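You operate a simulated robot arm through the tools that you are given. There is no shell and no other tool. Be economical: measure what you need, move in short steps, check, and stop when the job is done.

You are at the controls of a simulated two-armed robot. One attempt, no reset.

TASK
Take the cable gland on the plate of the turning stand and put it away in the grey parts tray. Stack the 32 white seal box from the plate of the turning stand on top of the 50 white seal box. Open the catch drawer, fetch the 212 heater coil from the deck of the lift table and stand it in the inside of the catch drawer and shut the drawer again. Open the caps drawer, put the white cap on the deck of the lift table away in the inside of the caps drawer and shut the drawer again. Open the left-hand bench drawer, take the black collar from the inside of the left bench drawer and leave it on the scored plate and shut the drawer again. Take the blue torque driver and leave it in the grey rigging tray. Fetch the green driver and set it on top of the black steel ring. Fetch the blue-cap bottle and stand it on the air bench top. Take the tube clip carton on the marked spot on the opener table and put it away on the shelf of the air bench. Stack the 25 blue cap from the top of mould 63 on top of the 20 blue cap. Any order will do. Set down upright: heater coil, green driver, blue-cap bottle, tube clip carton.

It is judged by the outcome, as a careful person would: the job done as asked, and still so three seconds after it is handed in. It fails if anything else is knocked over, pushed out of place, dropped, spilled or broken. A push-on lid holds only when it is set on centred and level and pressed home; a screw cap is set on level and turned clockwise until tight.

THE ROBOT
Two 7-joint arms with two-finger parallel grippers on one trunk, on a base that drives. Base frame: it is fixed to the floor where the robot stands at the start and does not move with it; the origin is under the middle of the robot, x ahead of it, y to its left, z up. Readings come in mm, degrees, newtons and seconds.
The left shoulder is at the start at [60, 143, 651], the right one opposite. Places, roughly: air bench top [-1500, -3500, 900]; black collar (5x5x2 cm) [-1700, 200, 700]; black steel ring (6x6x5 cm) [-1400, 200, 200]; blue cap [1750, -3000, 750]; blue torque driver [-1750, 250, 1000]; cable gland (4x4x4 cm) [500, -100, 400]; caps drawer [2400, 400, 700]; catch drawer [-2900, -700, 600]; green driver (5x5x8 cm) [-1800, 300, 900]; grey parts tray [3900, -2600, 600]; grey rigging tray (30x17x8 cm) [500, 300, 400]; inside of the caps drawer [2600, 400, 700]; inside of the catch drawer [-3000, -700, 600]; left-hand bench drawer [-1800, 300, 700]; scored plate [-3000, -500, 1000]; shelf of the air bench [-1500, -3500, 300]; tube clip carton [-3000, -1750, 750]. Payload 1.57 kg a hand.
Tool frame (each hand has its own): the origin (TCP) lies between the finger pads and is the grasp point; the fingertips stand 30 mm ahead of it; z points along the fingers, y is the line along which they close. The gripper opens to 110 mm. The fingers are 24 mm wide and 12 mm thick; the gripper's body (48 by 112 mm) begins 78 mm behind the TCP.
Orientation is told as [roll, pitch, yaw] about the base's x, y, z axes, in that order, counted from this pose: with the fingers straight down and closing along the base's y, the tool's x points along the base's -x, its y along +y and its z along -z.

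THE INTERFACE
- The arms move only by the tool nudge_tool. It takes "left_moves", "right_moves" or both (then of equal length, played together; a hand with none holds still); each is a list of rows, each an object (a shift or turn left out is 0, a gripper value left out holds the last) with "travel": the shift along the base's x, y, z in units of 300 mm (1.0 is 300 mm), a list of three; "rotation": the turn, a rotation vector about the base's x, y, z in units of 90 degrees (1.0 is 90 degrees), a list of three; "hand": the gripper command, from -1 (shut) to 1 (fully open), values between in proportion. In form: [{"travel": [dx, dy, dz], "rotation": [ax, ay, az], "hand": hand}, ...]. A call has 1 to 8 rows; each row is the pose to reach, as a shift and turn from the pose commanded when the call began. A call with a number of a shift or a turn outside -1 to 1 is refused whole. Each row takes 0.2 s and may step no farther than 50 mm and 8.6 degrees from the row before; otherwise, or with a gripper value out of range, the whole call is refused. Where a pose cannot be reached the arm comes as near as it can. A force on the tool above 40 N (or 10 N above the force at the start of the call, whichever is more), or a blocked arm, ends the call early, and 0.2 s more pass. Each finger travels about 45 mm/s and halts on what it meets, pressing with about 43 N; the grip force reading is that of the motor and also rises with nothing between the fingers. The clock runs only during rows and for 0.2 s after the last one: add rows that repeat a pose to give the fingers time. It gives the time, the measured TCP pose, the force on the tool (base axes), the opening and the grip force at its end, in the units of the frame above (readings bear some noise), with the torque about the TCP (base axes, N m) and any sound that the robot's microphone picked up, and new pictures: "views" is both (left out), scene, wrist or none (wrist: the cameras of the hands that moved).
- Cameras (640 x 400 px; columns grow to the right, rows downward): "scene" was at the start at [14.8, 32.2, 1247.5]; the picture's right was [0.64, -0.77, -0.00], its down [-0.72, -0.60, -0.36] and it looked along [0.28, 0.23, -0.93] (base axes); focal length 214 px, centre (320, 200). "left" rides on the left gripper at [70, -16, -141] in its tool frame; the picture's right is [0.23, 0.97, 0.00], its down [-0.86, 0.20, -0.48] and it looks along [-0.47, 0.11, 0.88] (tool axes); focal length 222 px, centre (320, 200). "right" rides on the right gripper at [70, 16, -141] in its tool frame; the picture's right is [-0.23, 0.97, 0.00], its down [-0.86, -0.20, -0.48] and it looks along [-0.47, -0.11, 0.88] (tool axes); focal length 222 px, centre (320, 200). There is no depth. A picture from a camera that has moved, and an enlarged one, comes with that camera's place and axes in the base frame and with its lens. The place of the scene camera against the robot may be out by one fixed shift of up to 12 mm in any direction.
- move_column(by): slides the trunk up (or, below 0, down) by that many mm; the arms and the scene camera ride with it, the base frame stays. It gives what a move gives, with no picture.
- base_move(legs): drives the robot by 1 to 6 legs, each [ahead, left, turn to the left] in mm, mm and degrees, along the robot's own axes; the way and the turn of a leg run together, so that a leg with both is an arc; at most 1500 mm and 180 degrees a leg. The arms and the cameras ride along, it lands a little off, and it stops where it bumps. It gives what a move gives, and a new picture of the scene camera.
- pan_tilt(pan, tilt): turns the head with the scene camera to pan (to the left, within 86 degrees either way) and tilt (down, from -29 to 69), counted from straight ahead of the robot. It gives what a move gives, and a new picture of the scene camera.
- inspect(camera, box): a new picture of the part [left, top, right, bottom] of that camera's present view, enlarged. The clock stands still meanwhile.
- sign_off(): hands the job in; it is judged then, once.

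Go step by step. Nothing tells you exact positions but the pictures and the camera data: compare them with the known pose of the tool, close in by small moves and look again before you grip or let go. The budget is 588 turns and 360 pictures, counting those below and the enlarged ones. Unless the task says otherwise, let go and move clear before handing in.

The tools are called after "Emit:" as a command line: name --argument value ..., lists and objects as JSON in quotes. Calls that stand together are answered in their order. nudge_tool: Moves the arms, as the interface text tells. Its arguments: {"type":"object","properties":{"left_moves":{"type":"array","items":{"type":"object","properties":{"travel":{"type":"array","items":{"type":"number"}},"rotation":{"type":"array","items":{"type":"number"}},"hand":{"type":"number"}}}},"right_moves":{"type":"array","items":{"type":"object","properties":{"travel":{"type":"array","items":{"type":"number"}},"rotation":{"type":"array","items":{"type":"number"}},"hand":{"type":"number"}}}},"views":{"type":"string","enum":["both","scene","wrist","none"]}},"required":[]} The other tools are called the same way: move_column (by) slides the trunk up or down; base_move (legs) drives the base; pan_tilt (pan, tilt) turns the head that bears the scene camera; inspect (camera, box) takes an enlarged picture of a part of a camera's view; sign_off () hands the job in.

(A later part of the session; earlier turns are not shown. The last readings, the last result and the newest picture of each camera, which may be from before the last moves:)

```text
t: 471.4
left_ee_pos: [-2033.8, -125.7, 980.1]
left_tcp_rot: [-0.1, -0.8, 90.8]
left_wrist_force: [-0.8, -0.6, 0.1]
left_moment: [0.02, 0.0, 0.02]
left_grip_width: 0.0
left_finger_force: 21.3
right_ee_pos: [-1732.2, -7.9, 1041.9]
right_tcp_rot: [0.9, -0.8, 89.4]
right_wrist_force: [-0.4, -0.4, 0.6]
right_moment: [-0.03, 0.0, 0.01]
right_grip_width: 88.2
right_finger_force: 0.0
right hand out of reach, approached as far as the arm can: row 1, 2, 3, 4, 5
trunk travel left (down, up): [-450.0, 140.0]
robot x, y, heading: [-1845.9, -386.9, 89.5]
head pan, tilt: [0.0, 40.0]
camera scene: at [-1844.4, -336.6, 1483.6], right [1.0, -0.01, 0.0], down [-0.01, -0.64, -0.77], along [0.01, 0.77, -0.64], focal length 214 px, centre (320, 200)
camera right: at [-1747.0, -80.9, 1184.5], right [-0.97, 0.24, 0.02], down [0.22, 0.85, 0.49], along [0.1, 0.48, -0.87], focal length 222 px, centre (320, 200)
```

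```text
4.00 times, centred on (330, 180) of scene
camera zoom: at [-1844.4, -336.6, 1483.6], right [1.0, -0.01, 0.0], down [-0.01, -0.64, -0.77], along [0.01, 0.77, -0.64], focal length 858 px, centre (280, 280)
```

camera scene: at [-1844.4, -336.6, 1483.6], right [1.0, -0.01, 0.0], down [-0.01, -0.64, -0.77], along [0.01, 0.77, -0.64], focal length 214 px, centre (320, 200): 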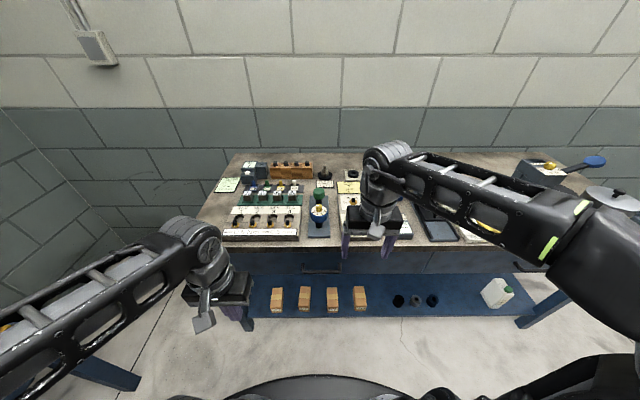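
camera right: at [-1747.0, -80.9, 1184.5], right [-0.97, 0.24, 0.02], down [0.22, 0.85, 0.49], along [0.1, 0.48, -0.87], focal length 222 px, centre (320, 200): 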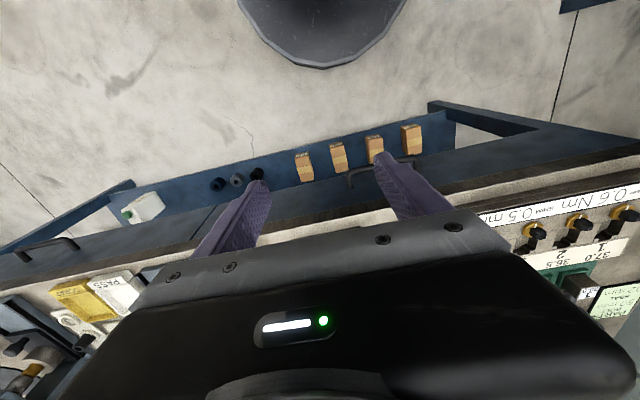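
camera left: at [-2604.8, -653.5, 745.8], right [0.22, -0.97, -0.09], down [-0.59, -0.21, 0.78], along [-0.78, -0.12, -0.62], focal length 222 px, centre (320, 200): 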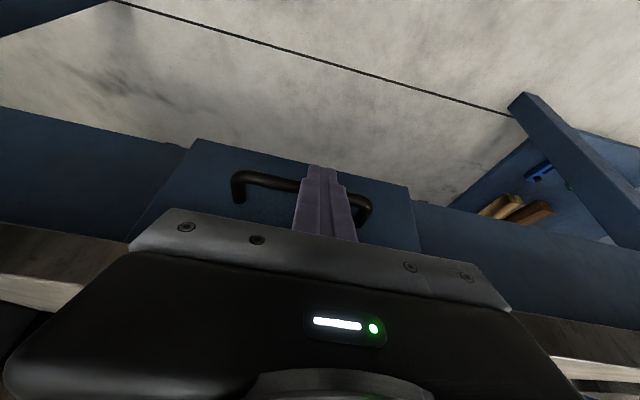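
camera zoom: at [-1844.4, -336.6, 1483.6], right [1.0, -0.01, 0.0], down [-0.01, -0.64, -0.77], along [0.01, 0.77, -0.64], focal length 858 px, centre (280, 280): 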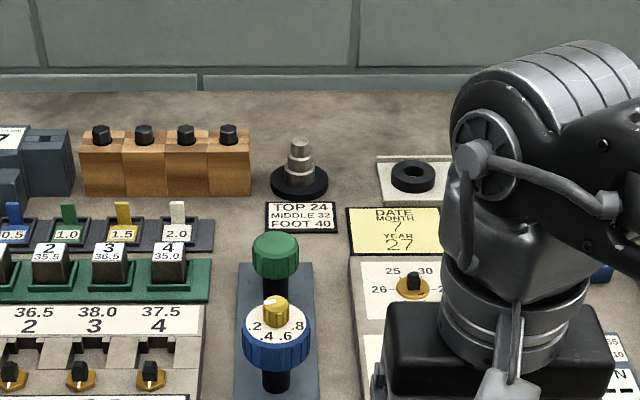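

The blue driver's knob is near [-1840,200,960] and the green one about [-1840,329]. Raise the trunk and come closer.

Emit:
move_column --by 140

Emit:
base_move --legs '[[80, 0, 0.5]]'

Emit:
nudge_tool --right_moves '[{"travel": [-0.05, 0.02, -0.02]}, {"travel": [-0.12, 0.05, -0.05]}, {"travel": [-0.2, 0.1, -0.08]}, {"travel": [-0.28, 0.18, -0.1]}, {"travel": [-0.35, 0.27, -0.12]}]' --views "both"

```text
t: 473.1
left_ee_pos: [-2033.5, -126.4, 1120.6]
left_tcp_rot: [-0.1, -0.9, 90.8]
left_wrist_force: [0.4, 0.7, -0.4]
left_moment: [0.02, 0.0, -0.02]
left_grip_width: 0.0
left_finger_force: 21.4
right_ee_pos: [-1732.7, -9.1, 1182.4]
right_tcp_rot: [1.0, -0.8, 89.4]
right_wrist_force: [0.0, -0.2, 0.0]
right_moment: [0.0, 0.03, 0.01]
right_grip_width: 87.9
right_finger_force: 0.1
trunk travel left (down, up): [-590.0, 0.0]
robot x, y, heading: [-1848.5, -388.8, 89.4]
head pan, tilt: [0.0, 40.0]
```

```text
t: 474.1
left_ee_pos: [-2037.0, -46.3, 1120.9]
left_tcp_rot: [-0.1, -0.6, 91.3]
left_wrist_force: [-0.5, 0.4, 0.7]
left_moment: [-0.06, -0.02, 0.0]
left_grip_width: 0.0
left_finger_force: 21.7
right_ee_pos: [-1736.0, 73.6, 1181.6]
right_tcp_rot: [0.9, -0.7, 89.8]
right_wrist_force: [0.0, 0.3, -0.3]
right_moment: [-0.03, -0.01, 0.0]
right_grip_width: 87.9
right_finger_force: 0.1
trunk travel left (down, up): [-590.0, 0.0]
robot x, y, heading: [-1844.7, -308.6, 90.0]
head pan, tilt: [0.0, 40.0]
camera scene: at [-1844.6, -254.9, 1623.5], right [1.0, 0.0, 0.0], down [0.0, -0.64, -0.77], along [0.0, 0.77, -0.64], focal length 214 px, centre (320, 200)
```

scene: 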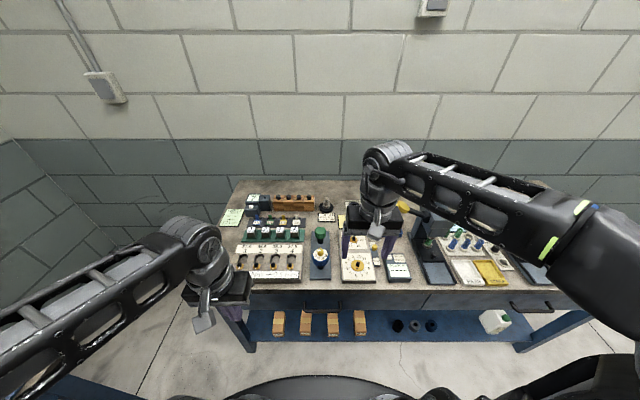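

```text
t: 475.3
left_ee_pos: [-2038.0, -48.0, 1121.2]
left_tcp_rot: [-0.1, -0.8, 91.3]
left_wrist_force: [0.0, 0.2, -0.7]
left_moment: [0.0, -0.01, 0.01]
left_grip_width: 0.1
left_finger_force: 21.6
right_ee_pos: [-1841.9, 153.1, 1146.7]
right_tcp_rot: [0.8, -0.8, 89.8]
right_wrist_force: [0.3, 0.2, 0.5]
right_moment: [0.0, 0.01, 0.03]
right_grip_width: 88.1
right_finger_force: 0.1
trunk travel left (down, up): [-590.0, 0.0]
robot x, y, heading: [-1846.5, -309.2, 90.1]
head pan, tilt: [0.0, 40.0]
camera scene: at [-1845.4, -255.9, 1623.6], right [1.0, 0.0, 0.0], down [0.0, -0.64, -0.77], along [0.0, 0.77, -0.64], focal length 214 px, centre (320, 200)
camera right: at [-1856.5, 81.2, 1288.2], right [-0.97, 0.23, 0.02], down [0.21, 0.85, 0.49], along [0.1, 0.48, -0.87], focal length 222 px, centre (320, 200)
```

scene: 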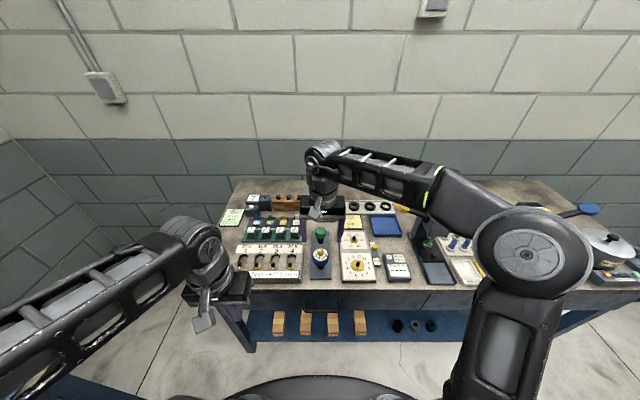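
right: 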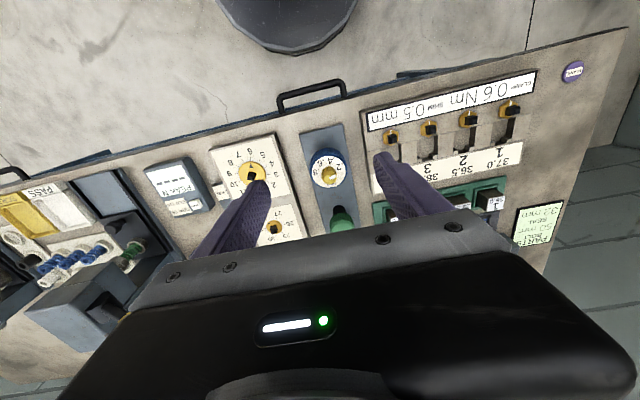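

Emit:
nudge_tool --right_moves '[{"travel": [0, 0.09, -0.1]}, {"travel": [0, 0.177, -0.2]}, {"travel": [0, 0.177, -0.3]}, {"travel": [0, 0.177, -0.38]}]' --views "wrist"

Emit:
inspect --camera "right" --box '[220, 90, 440, 230]'

Emit:
inspect --camera "scene" --box '[270, 180, 390, 290]'

```text
t: 476.3
left_ee_pos: [-2036.4, -48.2, 1120.1]
left_tcp_rot: [-0.1, -0.8, 91.3]
left_wrist_force: [-0.4, -0.5, 0.4]
left_moment: [-0.03, 0.0, 0.03]
left_grip_width: 0.0
left_finger_force: 21.8
right_ee_pos: [-1840.6, 206.2, 1033.4]
right_tcp_rot: [0.8, -0.7, 89.8]
right_wrist_force: [0.5, 0.2, 0.3]
right_moment: [0.02, 0.0, -0.02]
right_grip_width: 88.2
right_finger_force: 0.1
trunk travel left (down, up): [-590.0, 0.0]
robot x, y, heading: [-1849.6, -309.6, 90.3]
head pan, tilt: [0.0, 40.0]
camera right: at [-1855.0, 134.3, 1174.4], right [-0.97, 0.23, 0.02], down [0.21, 0.85, 0.49], along [0.1, 0.48, -0.87], focal length 222 px, centre (320, 200)
```

right: 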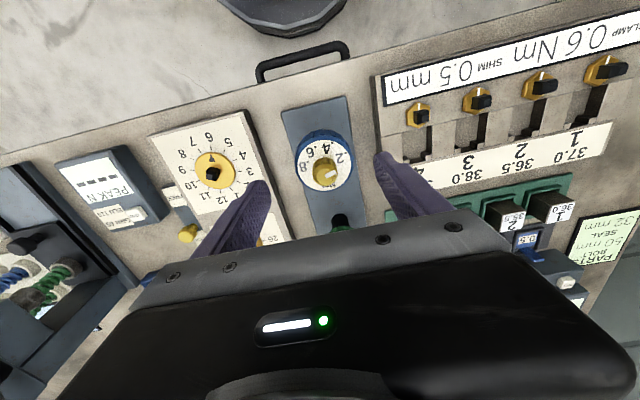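

```text
2.86 times, centred on (330, 160) of right
camera zoom: at [-1855.0, 134.3, 1174.4], right [-0.97, 0.23, 0.02], down [0.21, 0.85, 0.49], along [0.1, 0.48, -0.87], focal length 635 px, centre (291, 314)
```

zoom: 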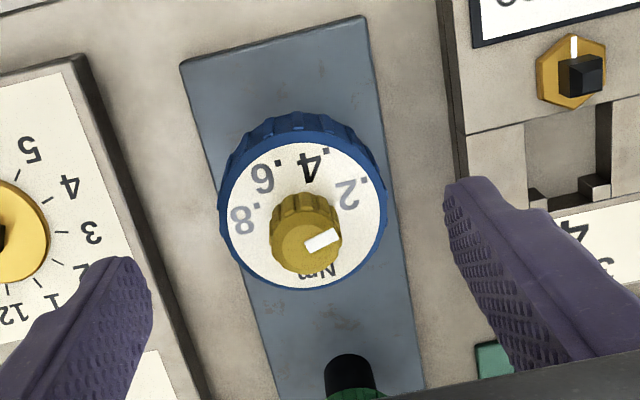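

```text
3.64 times, centred on (330, 235) of scene
camera zoom: at [-1844.5, -256.4, 1623.6], right [1.0, 0.0, 0.0], down [0.0, -0.64, -0.77], along [0.0, 0.77, -0.64], focal length 780 px, centre (284, 73)
```

zoom: 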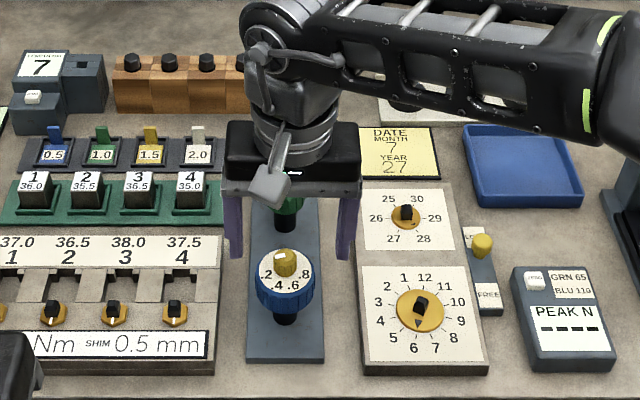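

Emit:
nudge_tool --right_moves '[{"travel": [-0.013, 0.007, -0.07]}, {"travel": [-0.013, 0.007, -0.14]}]' --views "wrist"

Emit:
inspect --camera "scene" --box '[280, 200, 370, 280]'

```text
t: 476.9
left_ee_pos: [-2036.4, -48.3, 1120.4]
left_tcp_rot: [-0.2, -0.9, 91.2]
left_wrist_force: [-0.3, 1.0, -0.2]
left_moment: [-0.04, -0.05, -0.02]
left_grip_width: 0.0
left_finger_force: 21.6
right_ee_pos: [-1843.6, 207.6, 991.2]
right_tcp_rot: [0.9, -0.7, 89.9]
right_wrist_force: [0.1, 0.2, 0.3]
right_moment: [0.02, 0.01, 0.0]
right_grip_width: 88.1
right_finger_force: 0.1
trunk travel left (down, up): [-590.0, 0.0]
robot x, y, heading: [-1843.8, -309.5, 90.2]
head pan, tilt: [0.0, 40.0]
camera right: at [-1859.0, 135.7, 1132.9], right [-0.97, 0.23, 0.02], down [0.21, 0.85, 0.49], along [0.1, 0.48, -0.87], focal length 222 px, centre (320, 200)
```

right: 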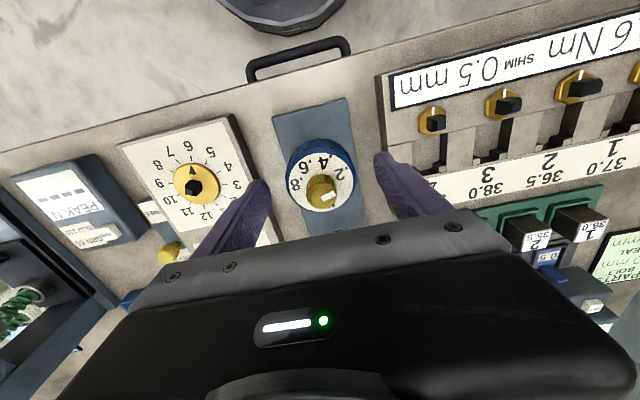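

```text
5.00 times, centred on (325, 240) of scene
camera zoom: at [-1844.5, -256.8, 1623.6], right [1.0, 0.0, 0.0], down [0.0, -0.64, -0.77], along [0.0, 0.77, -0.64], focal length 1072 px, centre (295, 0)
```

zoom: 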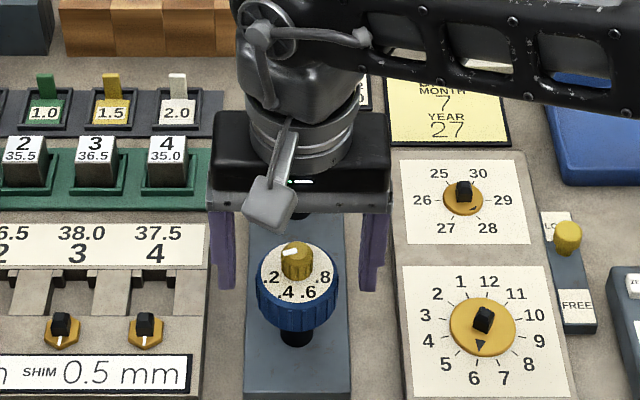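

Emit:
nudge_tool --right_moves '[{"travel": [0, 0.012, -0.08]}, {"travel": [0, 0.012, -0.16]}]' --views "wrist"

Emit:
inspect --camera "scene" --box '[280, 200, 370, 280]'

```text
t: 477.5
left_ee_pos: [-2036.1, -47.6, 1119.7]
left_tcp_rot: [-0.1, -0.8, 91.4]
left_wrist_force: [0.1, 0.7, 0.6]
left_moment: [0.05, 0.01, 0.03]
left_grip_width: 0.0
left_finger_force: 21.3
right_ee_pos: [-1844.5, 211.4, 942.7]
right_tcp_rot: [0.9, -0.7, 89.8]
right_wrist_force: [0.3, 0.1, 0.7]
right_moment: [0.03, -0.03, 0.05]
right_grip_width: 88.1
right_finger_force: 0.0
trunk travel left (down, up): [-590.0, 0.0]
robot x, y, heading: [-1846.1, -306.3, 90.2]
head pan, tilt: [0.0, 40.0]
camera right: at [-1858.4, 139.7, 1084.5], right [-0.97, 0.23, 0.02], down [0.21, 0.85, 0.49], along [0.1, 0.48, -0.87], focal length 222 px, centre (320, 200)
```

right: 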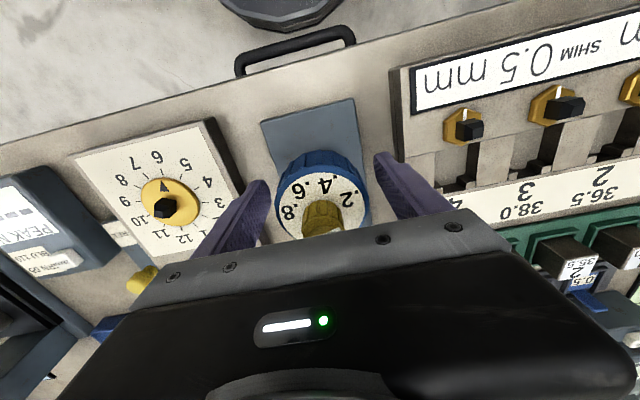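

```text
5.00 times, centred on (325, 240) of scene
camera zoom: at [-1844.7, -256.6, 1623.6], right [1.0, 0.0, 0.0], down [0.0, -0.64, -0.77], along [0.0, 0.77, -0.64], focal length 1072 px, centre (295, 0)
```

zoom: 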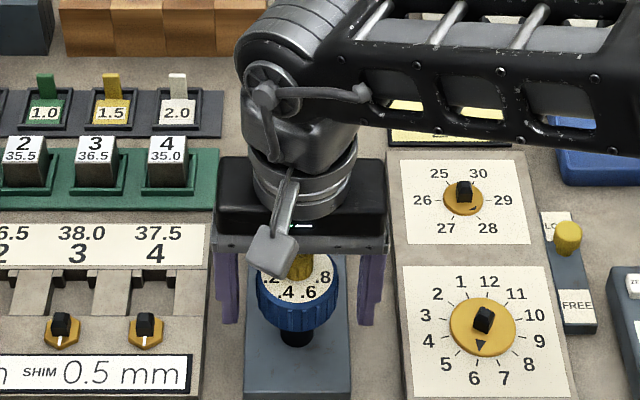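

Emit:
nudge_tool --right_moves '[{"hand": -1}, {"hand": -1}, {"hand": -1}, {"hand": -1}]' --views "none"

Emit:
nudge_tool --right_moves '[{"travel": [0, 0, 0.06]}, {"travel": [0, 0, 0.14]}, {"travel": [0, 0, 0.26]}, {"travel": [0, 0, 0.38]}]' --views "both"

Emit:
inspect --camera "scene" --box '[270, 170, 390, 280]'

```text
t: 478.5
left_ee_pos: [-2035.9, -48.2, 1120.1]
left_tcp_rot: [-0.2, -0.8, 91.2]
left_wrist_force: [-0.2, 0.6, 0.4]
left_moment: [-0.02, 0.0, -0.01]
left_grip_width: 0.0
left_finger_force: 21.3
right_ee_pos: [-1843.9, 212.1, 943.3]
right_tcp_rot: [0.9, -0.7, 89.8]
right_wrist_force: [-1.5, 0.3, 0.0]
right_moment: [0.05, 0.03, 0.02]
right_grip_width: 57.2
right_finger_force: 33.2
trunk travel left (down, up): [-590.0, 0.0]
robot x, y, heading: [-1847.2, -305.0, 90.0]
head pan, tilt: [0.0, 40.0]
```

```text
t: 479.5
left_ee_pos: [-2037.7, -48.6, 1120.4]
left_tcp_rot: [-0.1, -0.9, 91.4]
left_wrist_force: [1.3, 0.1, 0.6]
left_moment: [0.02, -0.03, -0.01]
left_grip_width: 0.0
left_finger_force: 21.8
right_ee_pos: [-1844.1, 211.4, 1056.8]
right_tcp_rot: [0.8, -0.7, 89.9]
right_wrist_force: [0.1, -0.1, -1.7]
right_moment: [0.01, 0.03, 0.04]
right_grip_width: 57.1
right_finger_force: 43.4
trunk travel left (down, up): [-590.0, 0.0]
robot x, y, heading: [-1845.7, -308.0, 90.2]
head pan, tilt: [0.0, 40.0]
camera scene: at [-1844.9, -257.2, 1623.6], right [1.0, 0.0, 0.0], down [0.0, -0.64, -0.77], along [0.0, 0.77, -0.64], focal length 214 px, centre (320, 200)
camera right: at [-1859.6, 139.1, 1198.5], right [-0.97, 0.23, 0.02], down [0.21, 0.85, 0.49], along [0.1, 0.48, -0.87], focal length 222 px, centre (320, 200)
```

scene: 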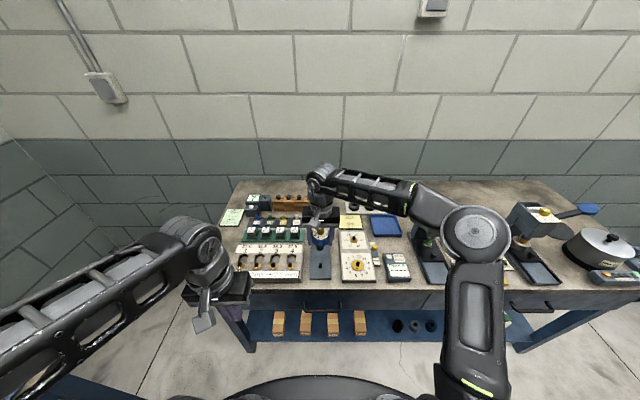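
right: 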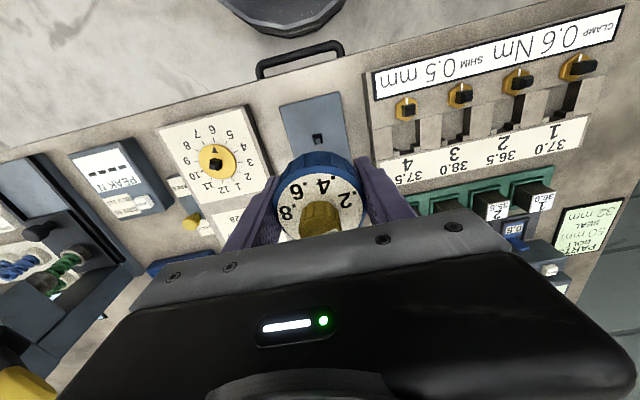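

```text
3.64 times, centred on (330, 225) of scene
camera zoom: at [-1844.9, -257.2, 1623.6], right [1.0, 0.0, 0.0], down [0.0, -0.64, -0.77], along [0.0, 0.77, -0.64], focal length 780 px, centre (284, 109)
```

zoom: 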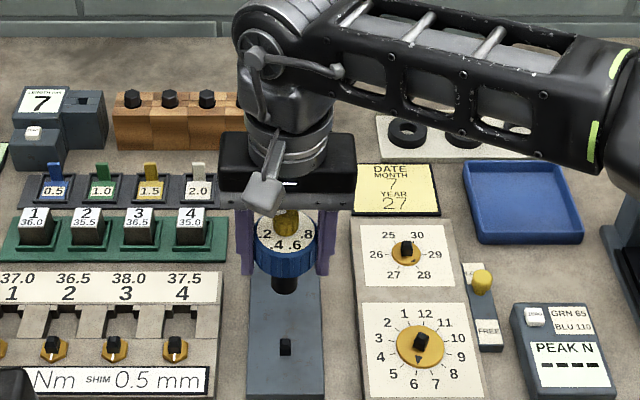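

Emit:
nudge_tool --right_moves '[{"travel": [0.03, -0.12, 0.06]}, {"travel": [0.08, -0.25, 0.1]}, {"travel": [0.16, -0.37, 0.1]}, {"travel": [0.26, -0.47, 0.1]}, {"travel": [0.37, -0.56, 0.1]}, {"travel": [0.48, -0.64, 0.1]}, {"travel": [0.6, -0.7, 0.1]}, {"travel": [0.7, -0.74, 0.1]}]' --left_moves '[{"travel": [0.05, 0.08, -0.02], "hand": 0.5}, {"travel": [0.1, 0.16, -0.02], "hand": 0.5}, {"travel": [0.15, 0.26, -0.02], "hand": 0.5}, {"travel": [0.2, 0.38, -0.02], "hand": 0.5}, {"travel": [0.28, 0.52, -0.02], "hand": 0.5}, {"travel": [0.38, 0.66, -0.02], "hand": 0.5}, {"travel": [0.48, 0.8, -0.02], "hand": 0.5}, {"travel": [0.6, 0.9, -0.02], "hand": 0.5}]' --views "both"

```text
refused: row 6 steps farther than a row can; nothing moved
```

Emit:
nudge_tool --right_moves '[{"travel": [0.03, -0.12, 0.06]}, {"travel": [0.08, -0.25, 0.1]}, {"travel": [0.16, -0.37, 0.1]}, {"travel": [0.26, -0.47, 0.1]}, {"travel": [0.37, -0.56, 0.1]}, {"travel": [0.48, -0.64, 0.1]}, {"travel": [0.6, -0.7, 0.1]}, {"travel": [0.7, -0.74, 0.1]}]' --left_moves '[{"travel": [0.05, 0.08, -0.02], "hand": 0.5}, {"travel": [0.1, 0.18, -0.02], "hand": 0.5}, {"travel": [0.15, 0.3, -0.02], "hand": 0.5}, {"travel": [0.2, 0.43, -0.02], "hand": 0.5}, {"travel": [0.28, 0.56, -0.02], "hand": 0.5}, {"travel": [0.36, 0.69, -0.02], "hand": 0.5}, {"travel": [0.45, 0.81, -0.02], "hand": 0.5}, {"travel": [0.57, 0.91, -0.02], "hand": 0.5}]' --views "both"

Emit:
inspect --camera "left" --box '[220, 90, 440, 230]'

```text
t: 481.3
left_ee_pos: [-1861.8, 226.3, 1114.2]
left_tcp_rot: [0.0, -0.8, 91.4]
left_wrist_force: [0.4, -0.4, -0.4]
left_moment: [0.0, 0.01, 0.01]
left_grip_width: 82.3
left_finger_force: 0.0
right_ee_pos: [-1631.4, -10.8, 1085.5]
right_tcp_rot: [0.8, -0.7, 89.9]
right_wrist_force: [0.5, -0.5, -2.4]
right_moment: [-0.02, 0.06, -0.02]
right_grip_width: 56.9
right_finger_force: 43.1
trunk travel left (down, up): [-590.0, 0.0]
robot x, y, heading: [-1845.5, -305.1, 90.1]
head pan, tilt: [0.0, 40.0]
camera scene: at [-1842.3, -256.1, 1623.6], right [1.0, 0.0, 0.0], down [0.0, -0.64, -0.77], along [0.0, 0.77, -0.64], focal length 214 px, centre (320, 200)
camera right: at [-1646.4, -82.2, 1227.3], right [-0.97, 0.23, 0.02], down [0.21, 0.85, 0.49], along [0.1, 0.48, -0.87], focal length 222 px, centre (320, 200)
camera left: at [-1845.0, 155.0, 1254.6], right [-0.97, -0.25, 0.0], down [-0.22, 0.84, 0.49], along [-0.12, 0.48, -0.87], focal length 222 px, centre (320, 200)
```

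scene: 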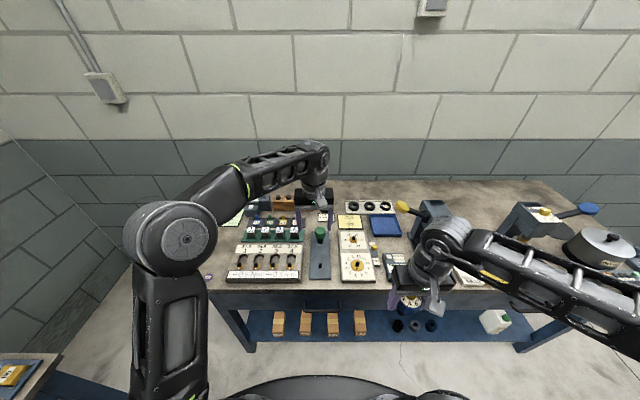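
right: 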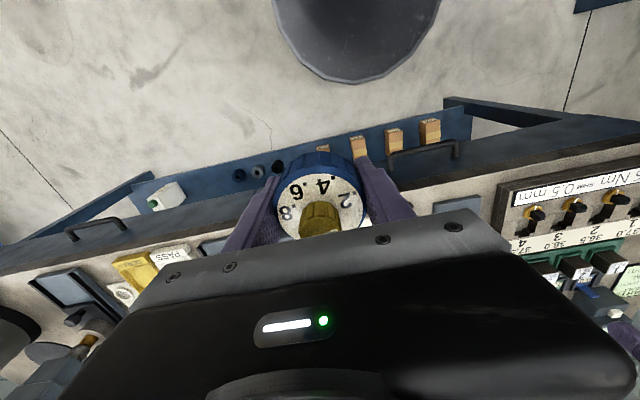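
left: 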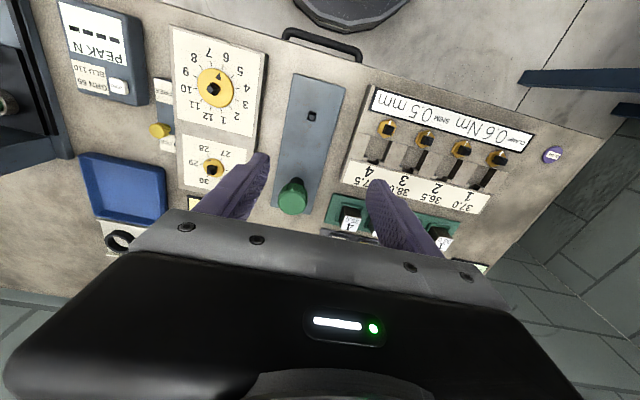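

```text
2.86 times, centred on (330, 160) of left
camera zoom: at [-1845.0, 155.0, 1254.6], right [-0.97, -0.25, 0.0], down [-0.22, 0.84, 0.49], along [-0.12, 0.48, -0.87], focal length 635 px, centre (291, 314)
```

zoom: 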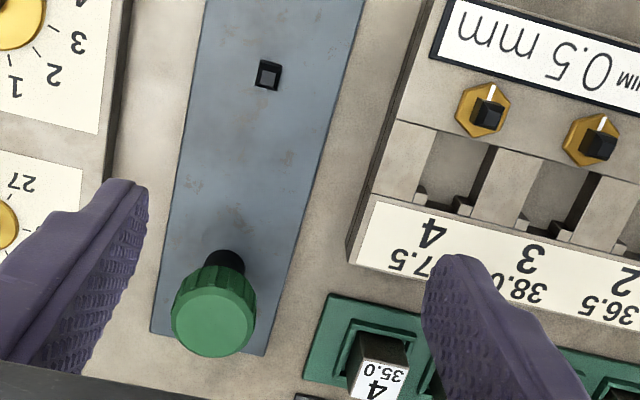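

Emit:
nudge_tool --left_moves '[{"travel": [0.02, 0.12, -0.04], "hand": 0.18}, {"travel": [0.04, 0.24, -0.08], "hand": 0.18}, {"travel": [0.053, 0.36, -0.14], "hand": 0.18}, {"travel": [0.053, 0.37, -0.28], "hand": 0.18}]' --views "wrist"

Emit:
inspect --camera "left" --box '[220, 90, 440, 230]'

Emit:
inspect --camera "scene" --box '[280, 190, 370, 260]'

```text
t: 482.3
left_ee_pos: [-1846.2, 338.6, 1028.3]
left_tcp_rot: [-0.2, -0.9, 91.3]
left_wrist_force: [-0.7, 0.5, -0.4]
left_moment: [-0.06, 0.0, -0.02]
left_grip_width: 64.9
left_finger_force: 0.1
left hand out of reach, approached as far as the arm can: row 2, 3
right_ee_pos: [-1632.2, -8.2, 1085.6]
right_tcp_rot: [0.9, -0.6, 89.8]
right_wrist_force: [0.0, 1.2, -2.6]
right_moment: [-0.03, 0.01, 0.0]
right_grip_width: 57.2
right_finger_force: 42.8
trunk travel left (down, up): [-590.0, 0.0]
robot x, y, heading: [-1844.6, -308.4, 90.0]
head pan, tilt: [0.0, 40.0]
camera left: at [-1830.3, 266.5, 1168.8], right [-0.97, -0.25, -0.01], down [-0.22, 0.84, 0.49], along [-0.12, 0.48, -0.87], focal length 222 px, centre (320, 200)
```

left: 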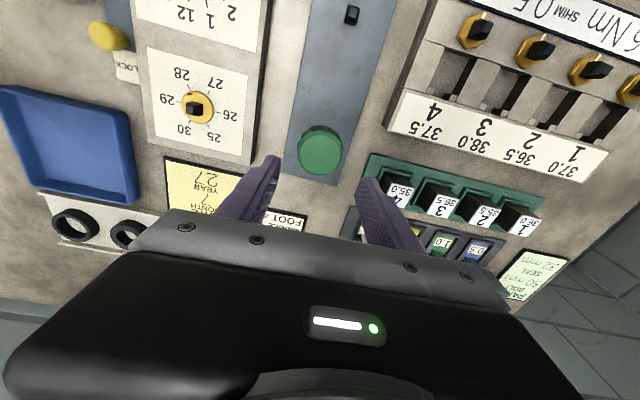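

```text
2.86 times, centred on (330, 160) of left
camera zoom: at [-1830.3, 266.5, 1168.8], right [-0.97, -0.25, -0.01], down [-0.22, 0.84, 0.49], along [-0.12, 0.48, -0.87], focal length 635 px, centre (291, 314)
```

zoom: 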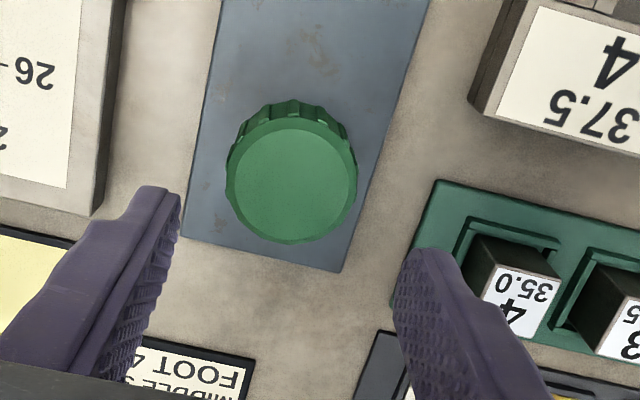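

```text
5.71 times, centred on (325, 225) of scene
camera zoom: at [-1843.0, -253.0, 1623.5], right [1.0, 0.0, 0.0], down [0.0, -0.64, -0.76], along [0.0, 0.76, -0.64], focal length 1226 px, centre (291, 57)
```

zoom: 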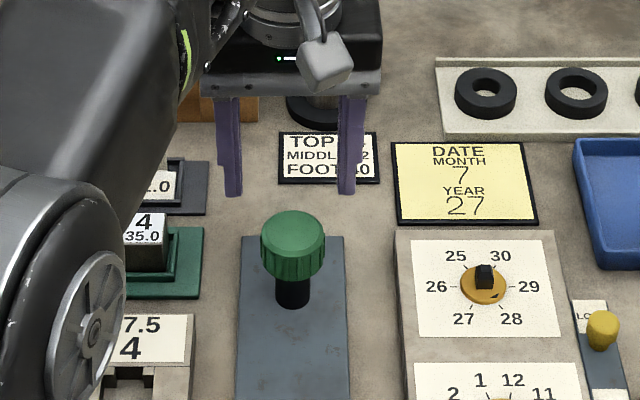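

Emit:
nudge_tool --left_moves '[{"travel": [-0.007, 0.003, -0.12]}, {"travel": [-0.007, 0.003, -0.24]}, {"travel": [-0.007, 0.003, -0.35]}]' --views "wrist"

Emit:
inspect --camera "scene" --box '[280, 190, 370, 260]'

```text
t: 483.1
left_ee_pos: [-1850.8, 336.6, 922.4]
left_tcp_rot: [0.0, -0.8, 91.3]
left_wrist_force: [0.4, 0.6, 0.3]
left_moment: [0.01, 0.01, -0.02]
left_grip_width: 65.0
left_finger_force: 0.0
right_ee_pos: [-1633.2, -9.5, 1085.0]
right_tcp_rot: [0.9, -0.8, 89.8]
right_wrist_force: [-1.6, 0.9, -1.4]
right_moment: [-0.01, 0.03, 0.0]
right_grip_width: 57.2
right_finger_force: 43.8
trunk travel left (down, up): [-590.0, 0.0]
robot x, y, heading: [-1845.9, -312.8, 90.3]
head pan, tilt: [0.0, 40.0]
camera left: at [-1833.8, 265.5, 1063.9], right [-0.97, -0.25, 0.0], down [-0.22, 0.84, 0.49], along [-0.12, 0.48, -0.87], focal length 222 px, centre (320, 200)
```

left: 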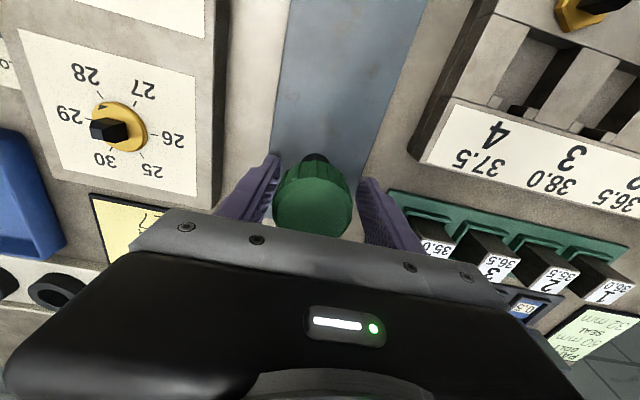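

```text
5.71 times, centred on (325, 225) of scene
camera zoom: at [-1844.2, -255.5, 1623.6], right [1.0, 0.0, 0.0], down [0.0, -0.64, -0.77], along [0.0, 0.77, -0.64], focal length 1226 px, centre (291, 57)
```

zoom: 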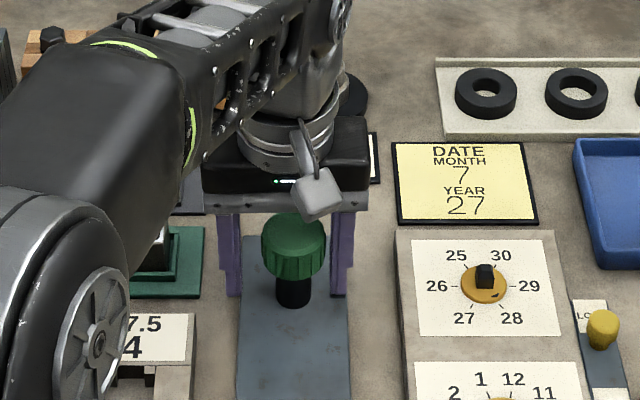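

Emit:
nudge_tool --left_moves '[{"travel": [0.012, 0, 0]}, {"travel": [0.012, 0, 0], "hand": -1}, {"travel": [0.012, 0, 0], "hand": -1}, {"travel": [0.012, 0, 0], "hand": -1}, {"travel": [0.012, 0, 0.05], "hand": -1}, {"travel": [0.012, 0, 0.15], "hand": -1}, {"travel": [0.012, 0, 0.28], "hand": -1}, {"travel": [0.012, 0, 0.4], "hand": -1}]' --views "wrist"

Emit:
inspect --camera "scene" --box '[270, 160, 390, 270]'

```text
t: 484.9
left_ee_pos: [-1849.2, 337.6, 1020.0]
left_tcp_rot: [0.1, -0.7, 91.3]
left_wrist_force: [0.9, -0.4, -0.9]
left_moment: [0.01, -0.01, 0.0]
left_grip_width: 43.1
left_finger_force: 42.6
left hand out of reach, approached as far as the arm can: row 8
right_ee_pos: [-1634.1, -9.8, 1085.9]
right_tcp_rot: [0.9, -0.7, 89.8]
right_wrist_force: [0.1, 0.0, -1.6]
right_moment: [0.0, -0.01, -0.02]
right_grip_width: 56.9
right_finger_force: 43.1
trunk travel left (down, up): [-590.0, 0.0]
robot x, y, heading: [-1844.5, -310.4, 90.0]
head pan, tilt: [0.0, 40.0]
camera left: at [-1831.5, 266.7, 1160.9], right [-0.97, -0.25, 0.0], down [-0.22, 0.84, 0.49], along [-0.12, 0.48, -0.87], focal length 222 px, centre (320, 200)
```

left: 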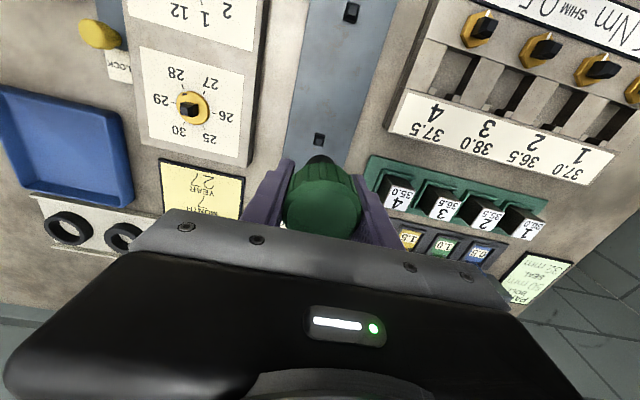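

```text
3.64 times, centred on (330, 215) of scene
camera zoom: at [-1844.4, -256.1, 1623.6], right [1.0, 0.0, 0.0], down [0.0, -0.64, -0.77], along [0.0, 0.77, -0.64], focal length 780 px, centre (284, 146)
```

zoom: 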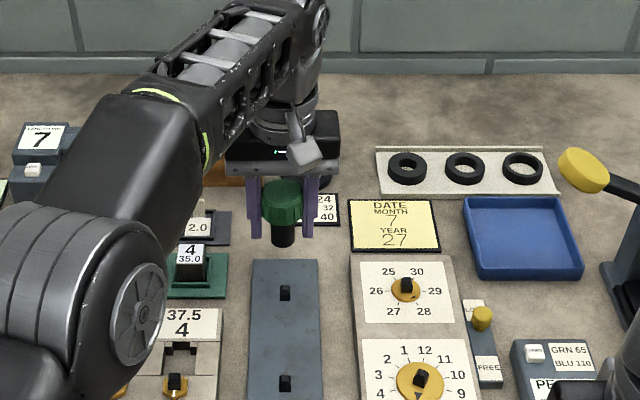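

Green driver held. Retract, lower the trunk and move over to the rings on the lower shelf.

Emit:
nudge_tool --left_moves '[{"travel": [-0.02, -0.14, 0.0]}, {"travel": [-0.06, -0.28, 0.0]}, {"travel": [-0.1, -0.42, 0.0]}, {"travel": [-0.16, -0.56, 0.0]}, {"travel": [-0.22, -0.7, 0.0]}, {"travel": [-0.3, -0.83, 0.0]}, {"travel": [-0.4, -0.94, 0.0]}]' --views "none"

Emit:
base_move --legs '[[-130, 0, 0], [0, -540, 0]]'

Emit:
move_column --by -490

Emit:
pan_tilt --pan 0 --tilt 40

```text
t: 486.5
left_ee_pos: [-1968.9, 53.1, 1020.8]
left_tcp_rot: [-0.1, -0.9, 91.4]
left_wrist_force: [-0.7, 0.8, -1.2]
left_moment: [0.01, -0.01, 0.0]
left_grip_width: 43.1
left_finger_force: 43.3
right_ee_pos: [-1634.4, -11.0, 1086.6]
right_tcp_rot: [0.8, -0.7, 89.9]
right_wrist_force: [-0.6, -0.1, -1.7]
right_moment: [0.06, -0.01, 0.02]
right_grip_width: 57.0
right_finger_force: 43.5
trunk travel left (down, up): [-590.0, 0.0]
robot x, y, heading: [-1843.4, -309.3, 90.0]
head pan, tilt: [0.0, 40.0]
```

```text
t: 490.5
left_ee_pos: [-1427.0, -73.5, 1021.3]
left_tcp_rot: [-0.1, -0.9, 91.4]
left_wrist_force: [0.3, 0.5, -0.9]
left_moment: [0.0, 0.02, 0.02]
left_grip_width: 42.9
left_finger_force: 42.4
right_ee_pos: [-1092.4, -139.8, 1086.9]
right_tcp_rot: [0.9, -0.7, 89.7]
right_wrist_force: [-0.7, 0.4, -1.3]
right_moment: [0.01, 0.03, -0.02]
right_grip_width: 57.1
right_finger_force: 42.5
trunk travel left (down, up): [-590.0, 0.0]
robot x, y, heading: [-1305.6, -438.9, 90.2]
head pan, tilt: [0.0, 40.0]
camera scene: at [-1303.0, -385.3, 1623.6], right [1.0, 0.0, 0.0], down [0.0, -0.64, -0.77], along [0.0, 0.77, -0.64], focal length 214 px, centre (320, 200)
```

scene: 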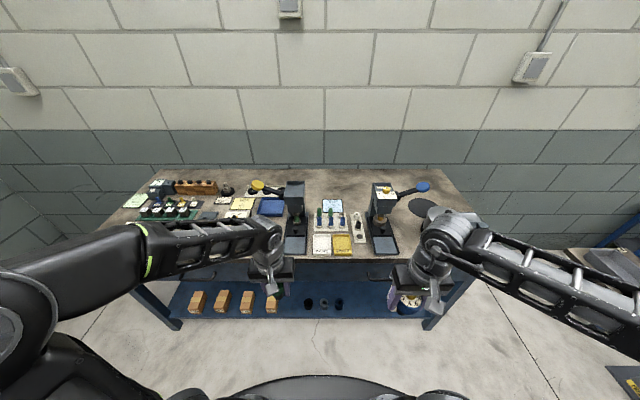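

```text
refused: -490 is not a number from -400 to 400
```

```text
t: 491.1
left_ee_pos: [-1428.7, -74.4, 1020.4]
left_tcp_rot: [-0.1, -0.8, 91.4]
left_wrist_force: [-1.0, 0.4, -1.5]
left_moment: [0.01, 0.01, -0.02]
left_grip_width: 43.1
left_finger_force: 42.3
right_ee_pos: [-1093.2, -138.6, 1085.7]
right_tcp_rot: [0.9, -0.7, 89.7]
right_wrist_force: [-0.6, 0.3, -1.1]
right_moment: [-0.03, 0.0, 0.01]
right_grip_width: 57.0
right_finger_force: 43.2
trunk travel left (down, up): [-590.0, 0.0]
robot x, y, heading: [-1304.0, -441.3, 89.9]
head pan, tilt: [0.0, 40.0]
camera scene: at [-1304.0, -385.3, 1623.6], right [1.0, 0.0, 0.0], down [0.0, -0.64, -0.77], along [0.0, 0.77, -0.64], focal length 214 px, centre (320, 200)
```

scene: 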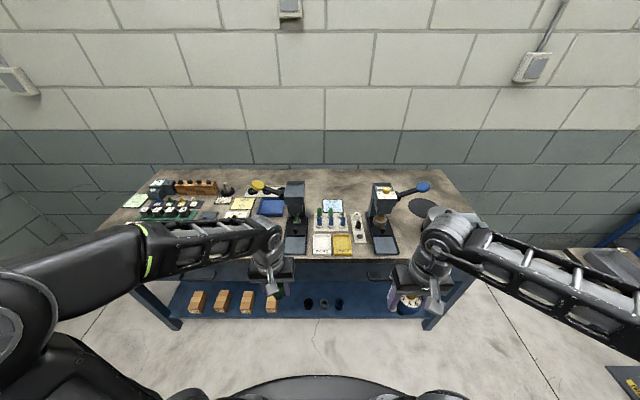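

Emit:
move_column --by -400

Emit:
move_column --by -100

Emit:
pan_tilt --pan 5 --tilt 40

Emit:
inspect --camera "scene" --box '[200, 200, 440, 330]'

```text
t: 494.9
left_ee_pos: [-1427.6, -74.4, 621.6]
left_tcp_rot: [-0.1, -0.8, 91.3]
left_wrist_force: [0.0, 0.4, -1.0]
left_moment: [0.04, 0.02, -0.01]
left_grip_width: 43.0
left_finger_force: 43.0
right_ee_pos: [-1092.6, -138.2, 687.0]
right_tcp_rot: [1.0, -0.8, 89.7]
right_wrist_force: [-0.3, -0.5, -1.7]
right_moment: [-0.01, -0.02, 0.03]
right_grip_width: 57.0
right_finger_force: 42.9
trunk travel left (down, up): [-190.0, 400.0]
robot x, y, heading: [-1306.4, -441.5, 89.8]
head pan, tilt: [0.0, 40.0]
```

```text
t: 496.3
left_ee_pos: [-1427.3, -74.3, 520.4]
left_tcp_rot: [-0.1, -0.8, 91.3]
left_wrist_force: [0.3, 0.6, -1.7]
left_moment: [0.0, 0.01, -0.02]
left_grip_width: 42.8
left_finger_force: 42.7
right_ee_pos: [-1092.8, -139.1, 584.7]
right_tcp_rot: [0.9, -0.6, 89.7]
right_wrist_force: [0.4, 0.1, -1.8]
right_moment: [0.01, 0.0, -0.02]
right_grip_width: 57.2
right_finger_force: 43.1
trunk travel left (down, up): [-90.0, 500.0]
robot x, y, heading: [-1303.8, -439.8, 89.8]
head pan, tilt: [0.0, 40.0]
```

```text
t: 496.9
left_ee_pos: [-1426.6, -74.1, 521.2]
left_tcp_rot: [-0.1, -0.9, 91.3]
left_wrist_force: [0.3, 0.2, -0.4]
left_moment: [-0.01, -0.01, 0.01]
left_grip_width: 43.2
left_finger_force: 42.2
right_ee_pos: [-1092.7, -139.6, 585.4]
right_tcp_rot: [0.9, -0.7, 89.6]
right_wrist_force: [0.6, 1.0, -1.6]
right_moment: [0.02, -0.01, 0.01]
right_grip_width: 57.3
right_finger_force: 43.3
trunk travel left (down, up): [-90.0, 500.0]
robot x, y, heading: [-1307.3, -439.1, 89.8]
head pan, tilt: [5.0, 40.0]
camera scene: at [-1311.2, -385.7, 1123.6], right [1.0, 0.09, 0.0], down [0.06, -0.64, -0.77], along [-0.07, 0.76, -0.64], focal length 214 px, centre (320, 200)
```

scene: 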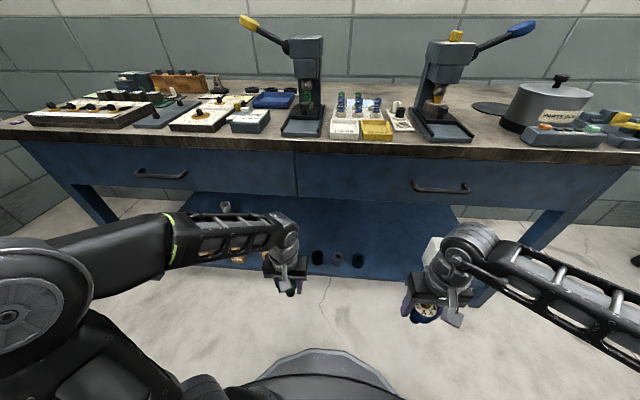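

```text
2.67 times, centred on (320, 265) of scene
camera zoom: at [-1311.2, -385.7, 1123.6], right [1.0, 0.09, 0.0], down [0.06, -0.64, -0.77], along [-0.07, 0.76, -0.64], focal length 572 px, centre (320, 27)
```

zoom: 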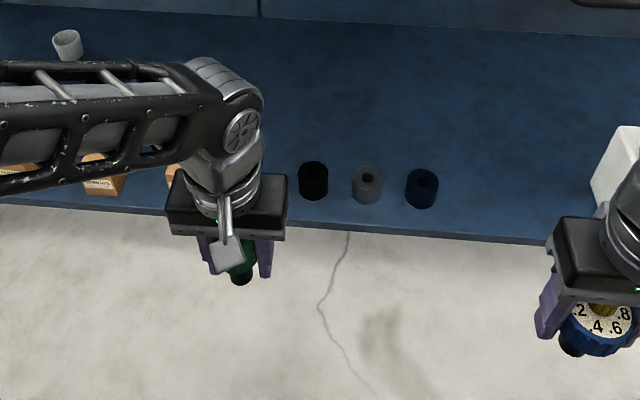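

Emit:
base_move --legs '[[90, 0, 0]]'

Emit:
nudge_tool --left_moves '[{"travel": [0, 0, -0.14]}, {"travel": [0.02, 0, -0.28]}, {"travel": [0.06, 0, -0.42]}, {"travel": [0.1, 0.06, -0.54]}, {"travel": [0.13, 0.16, -0.58]}, {"travel": [0.15, 0.3, -0.58]}, {"travel": [0.155, 0.44, -0.58]}]' --views "both"

Emit:
inspect --camera "left" --box '[200, 40, 460, 220]'

```text
t: 498.0
left_ee_pos: [-1427.8, 16.0, 521.0]
left_tcp_rot: [-0.1, -0.8, 91.3]
left_wrist_force: [0.6, 0.0, -1.3]
left_moment: [-0.05, 0.03, -0.01]
left_grip_width: 42.9
left_finger_force: 43.2
right_ee_pos: [-1092.7, -48.2, 585.9]
right_tcp_rot: [1.0, -0.7, 89.8]
right_wrist_force: [0.1, -0.3, -2.0]
right_moment: [0.02, 0.02, 0.0]
right_grip_width: 56.8
right_finger_force: 42.9
trunk travel left (down, up): [-90.0, 500.0]
robot x, y, heading: [-1307.7, -345.6, 89.9]
head pan, tilt: [5.0, 40.0]
camera scene: at [-1311.3, -295.6, 1123.6], right [1.0, 0.09, 0.0], down [0.06, -0.64, -0.77], along [-0.07, 0.76, -0.64], focal length 214 px, centre (320, 200)
```

scene: 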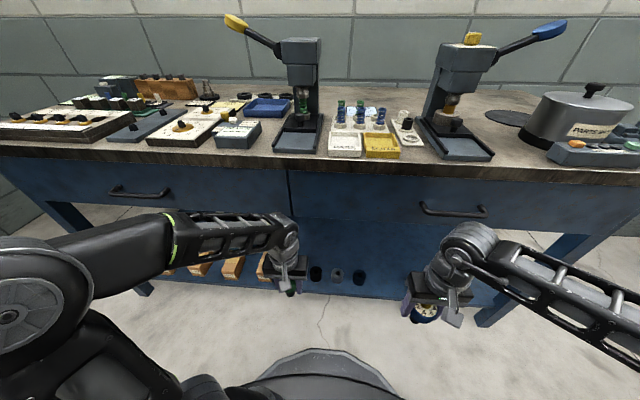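

```text
t: 499.6
left_ee_pos: [-1382.2, 147.4, 347.8]
left_tcp_rot: [0.0, -0.8, 91.3]
left_wrist_force: [-0.3, 0.2, -0.2]
left_moment: [-0.03, 0.02, 0.03]
left_grip_width: 43.1
left_finger_force: 43.4
right_ee_pos: [-1092.1, -48.1, 586.7]
right_tcp_rot: [0.9, -0.7, 89.8]
right_wrist_force: [-0.1, 0.4, -2.0]
right_moment: [0.01, 0.01, -0.02]
right_grip_width: 57.1
right_finger_force: 43.2
trunk travel left (down, up): [-90.0, 500.0]
robot x, y, heading: [-1302.4, -347.4, 90.1]
head pan, tilt: [5.0, 40.0]
camera scene: at [-1311.3, -295.6, 1123.6], right [1.0, 0.09, 0.0], down [0.06, -0.64, -0.77], along [-0.07, 0.76, -0.64], focal length 214 px, centre (320, 200)
camera left: at [-1364.8, 76.1, 488.3], right [-0.97, -0.25, 0.0], down [-0.22, 0.84, 0.49], along [-0.12, 0.48, -0.87], focal length 222 px, centre (320, 200)
```

scene: 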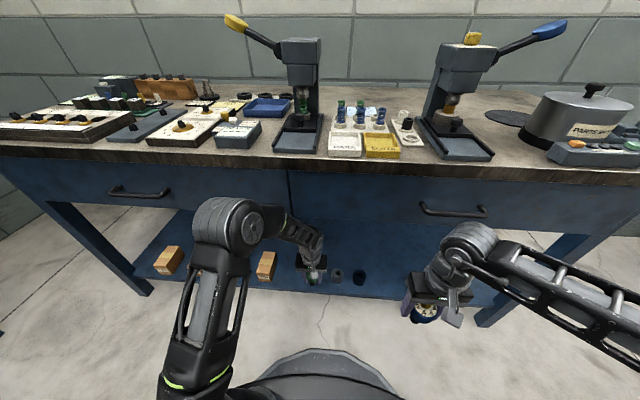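
left: 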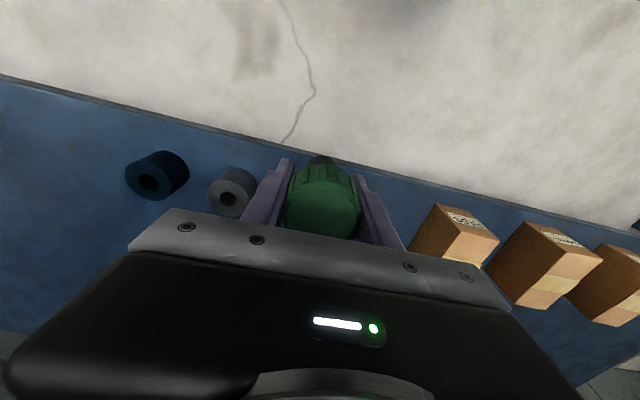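

```text
2.22 times, centred on (330, 130) of left
camera zoom: at [-1364.8, 76.1, 488.3], right [-0.97, -0.25, 0.0], down [-0.22, 0.84, 0.49], along [-0.12, 0.48, -0.87], focal length 494 px, centre (298, 356)
```

zoom: 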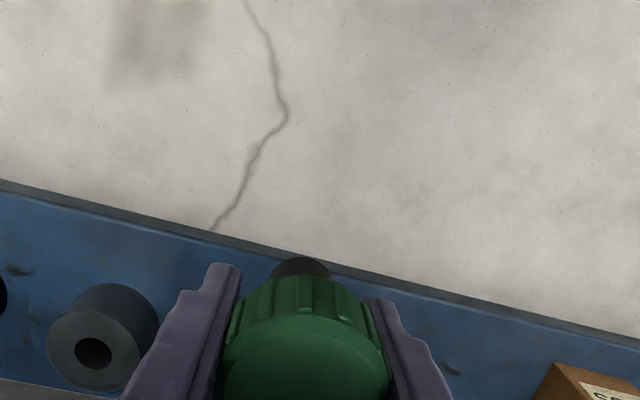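

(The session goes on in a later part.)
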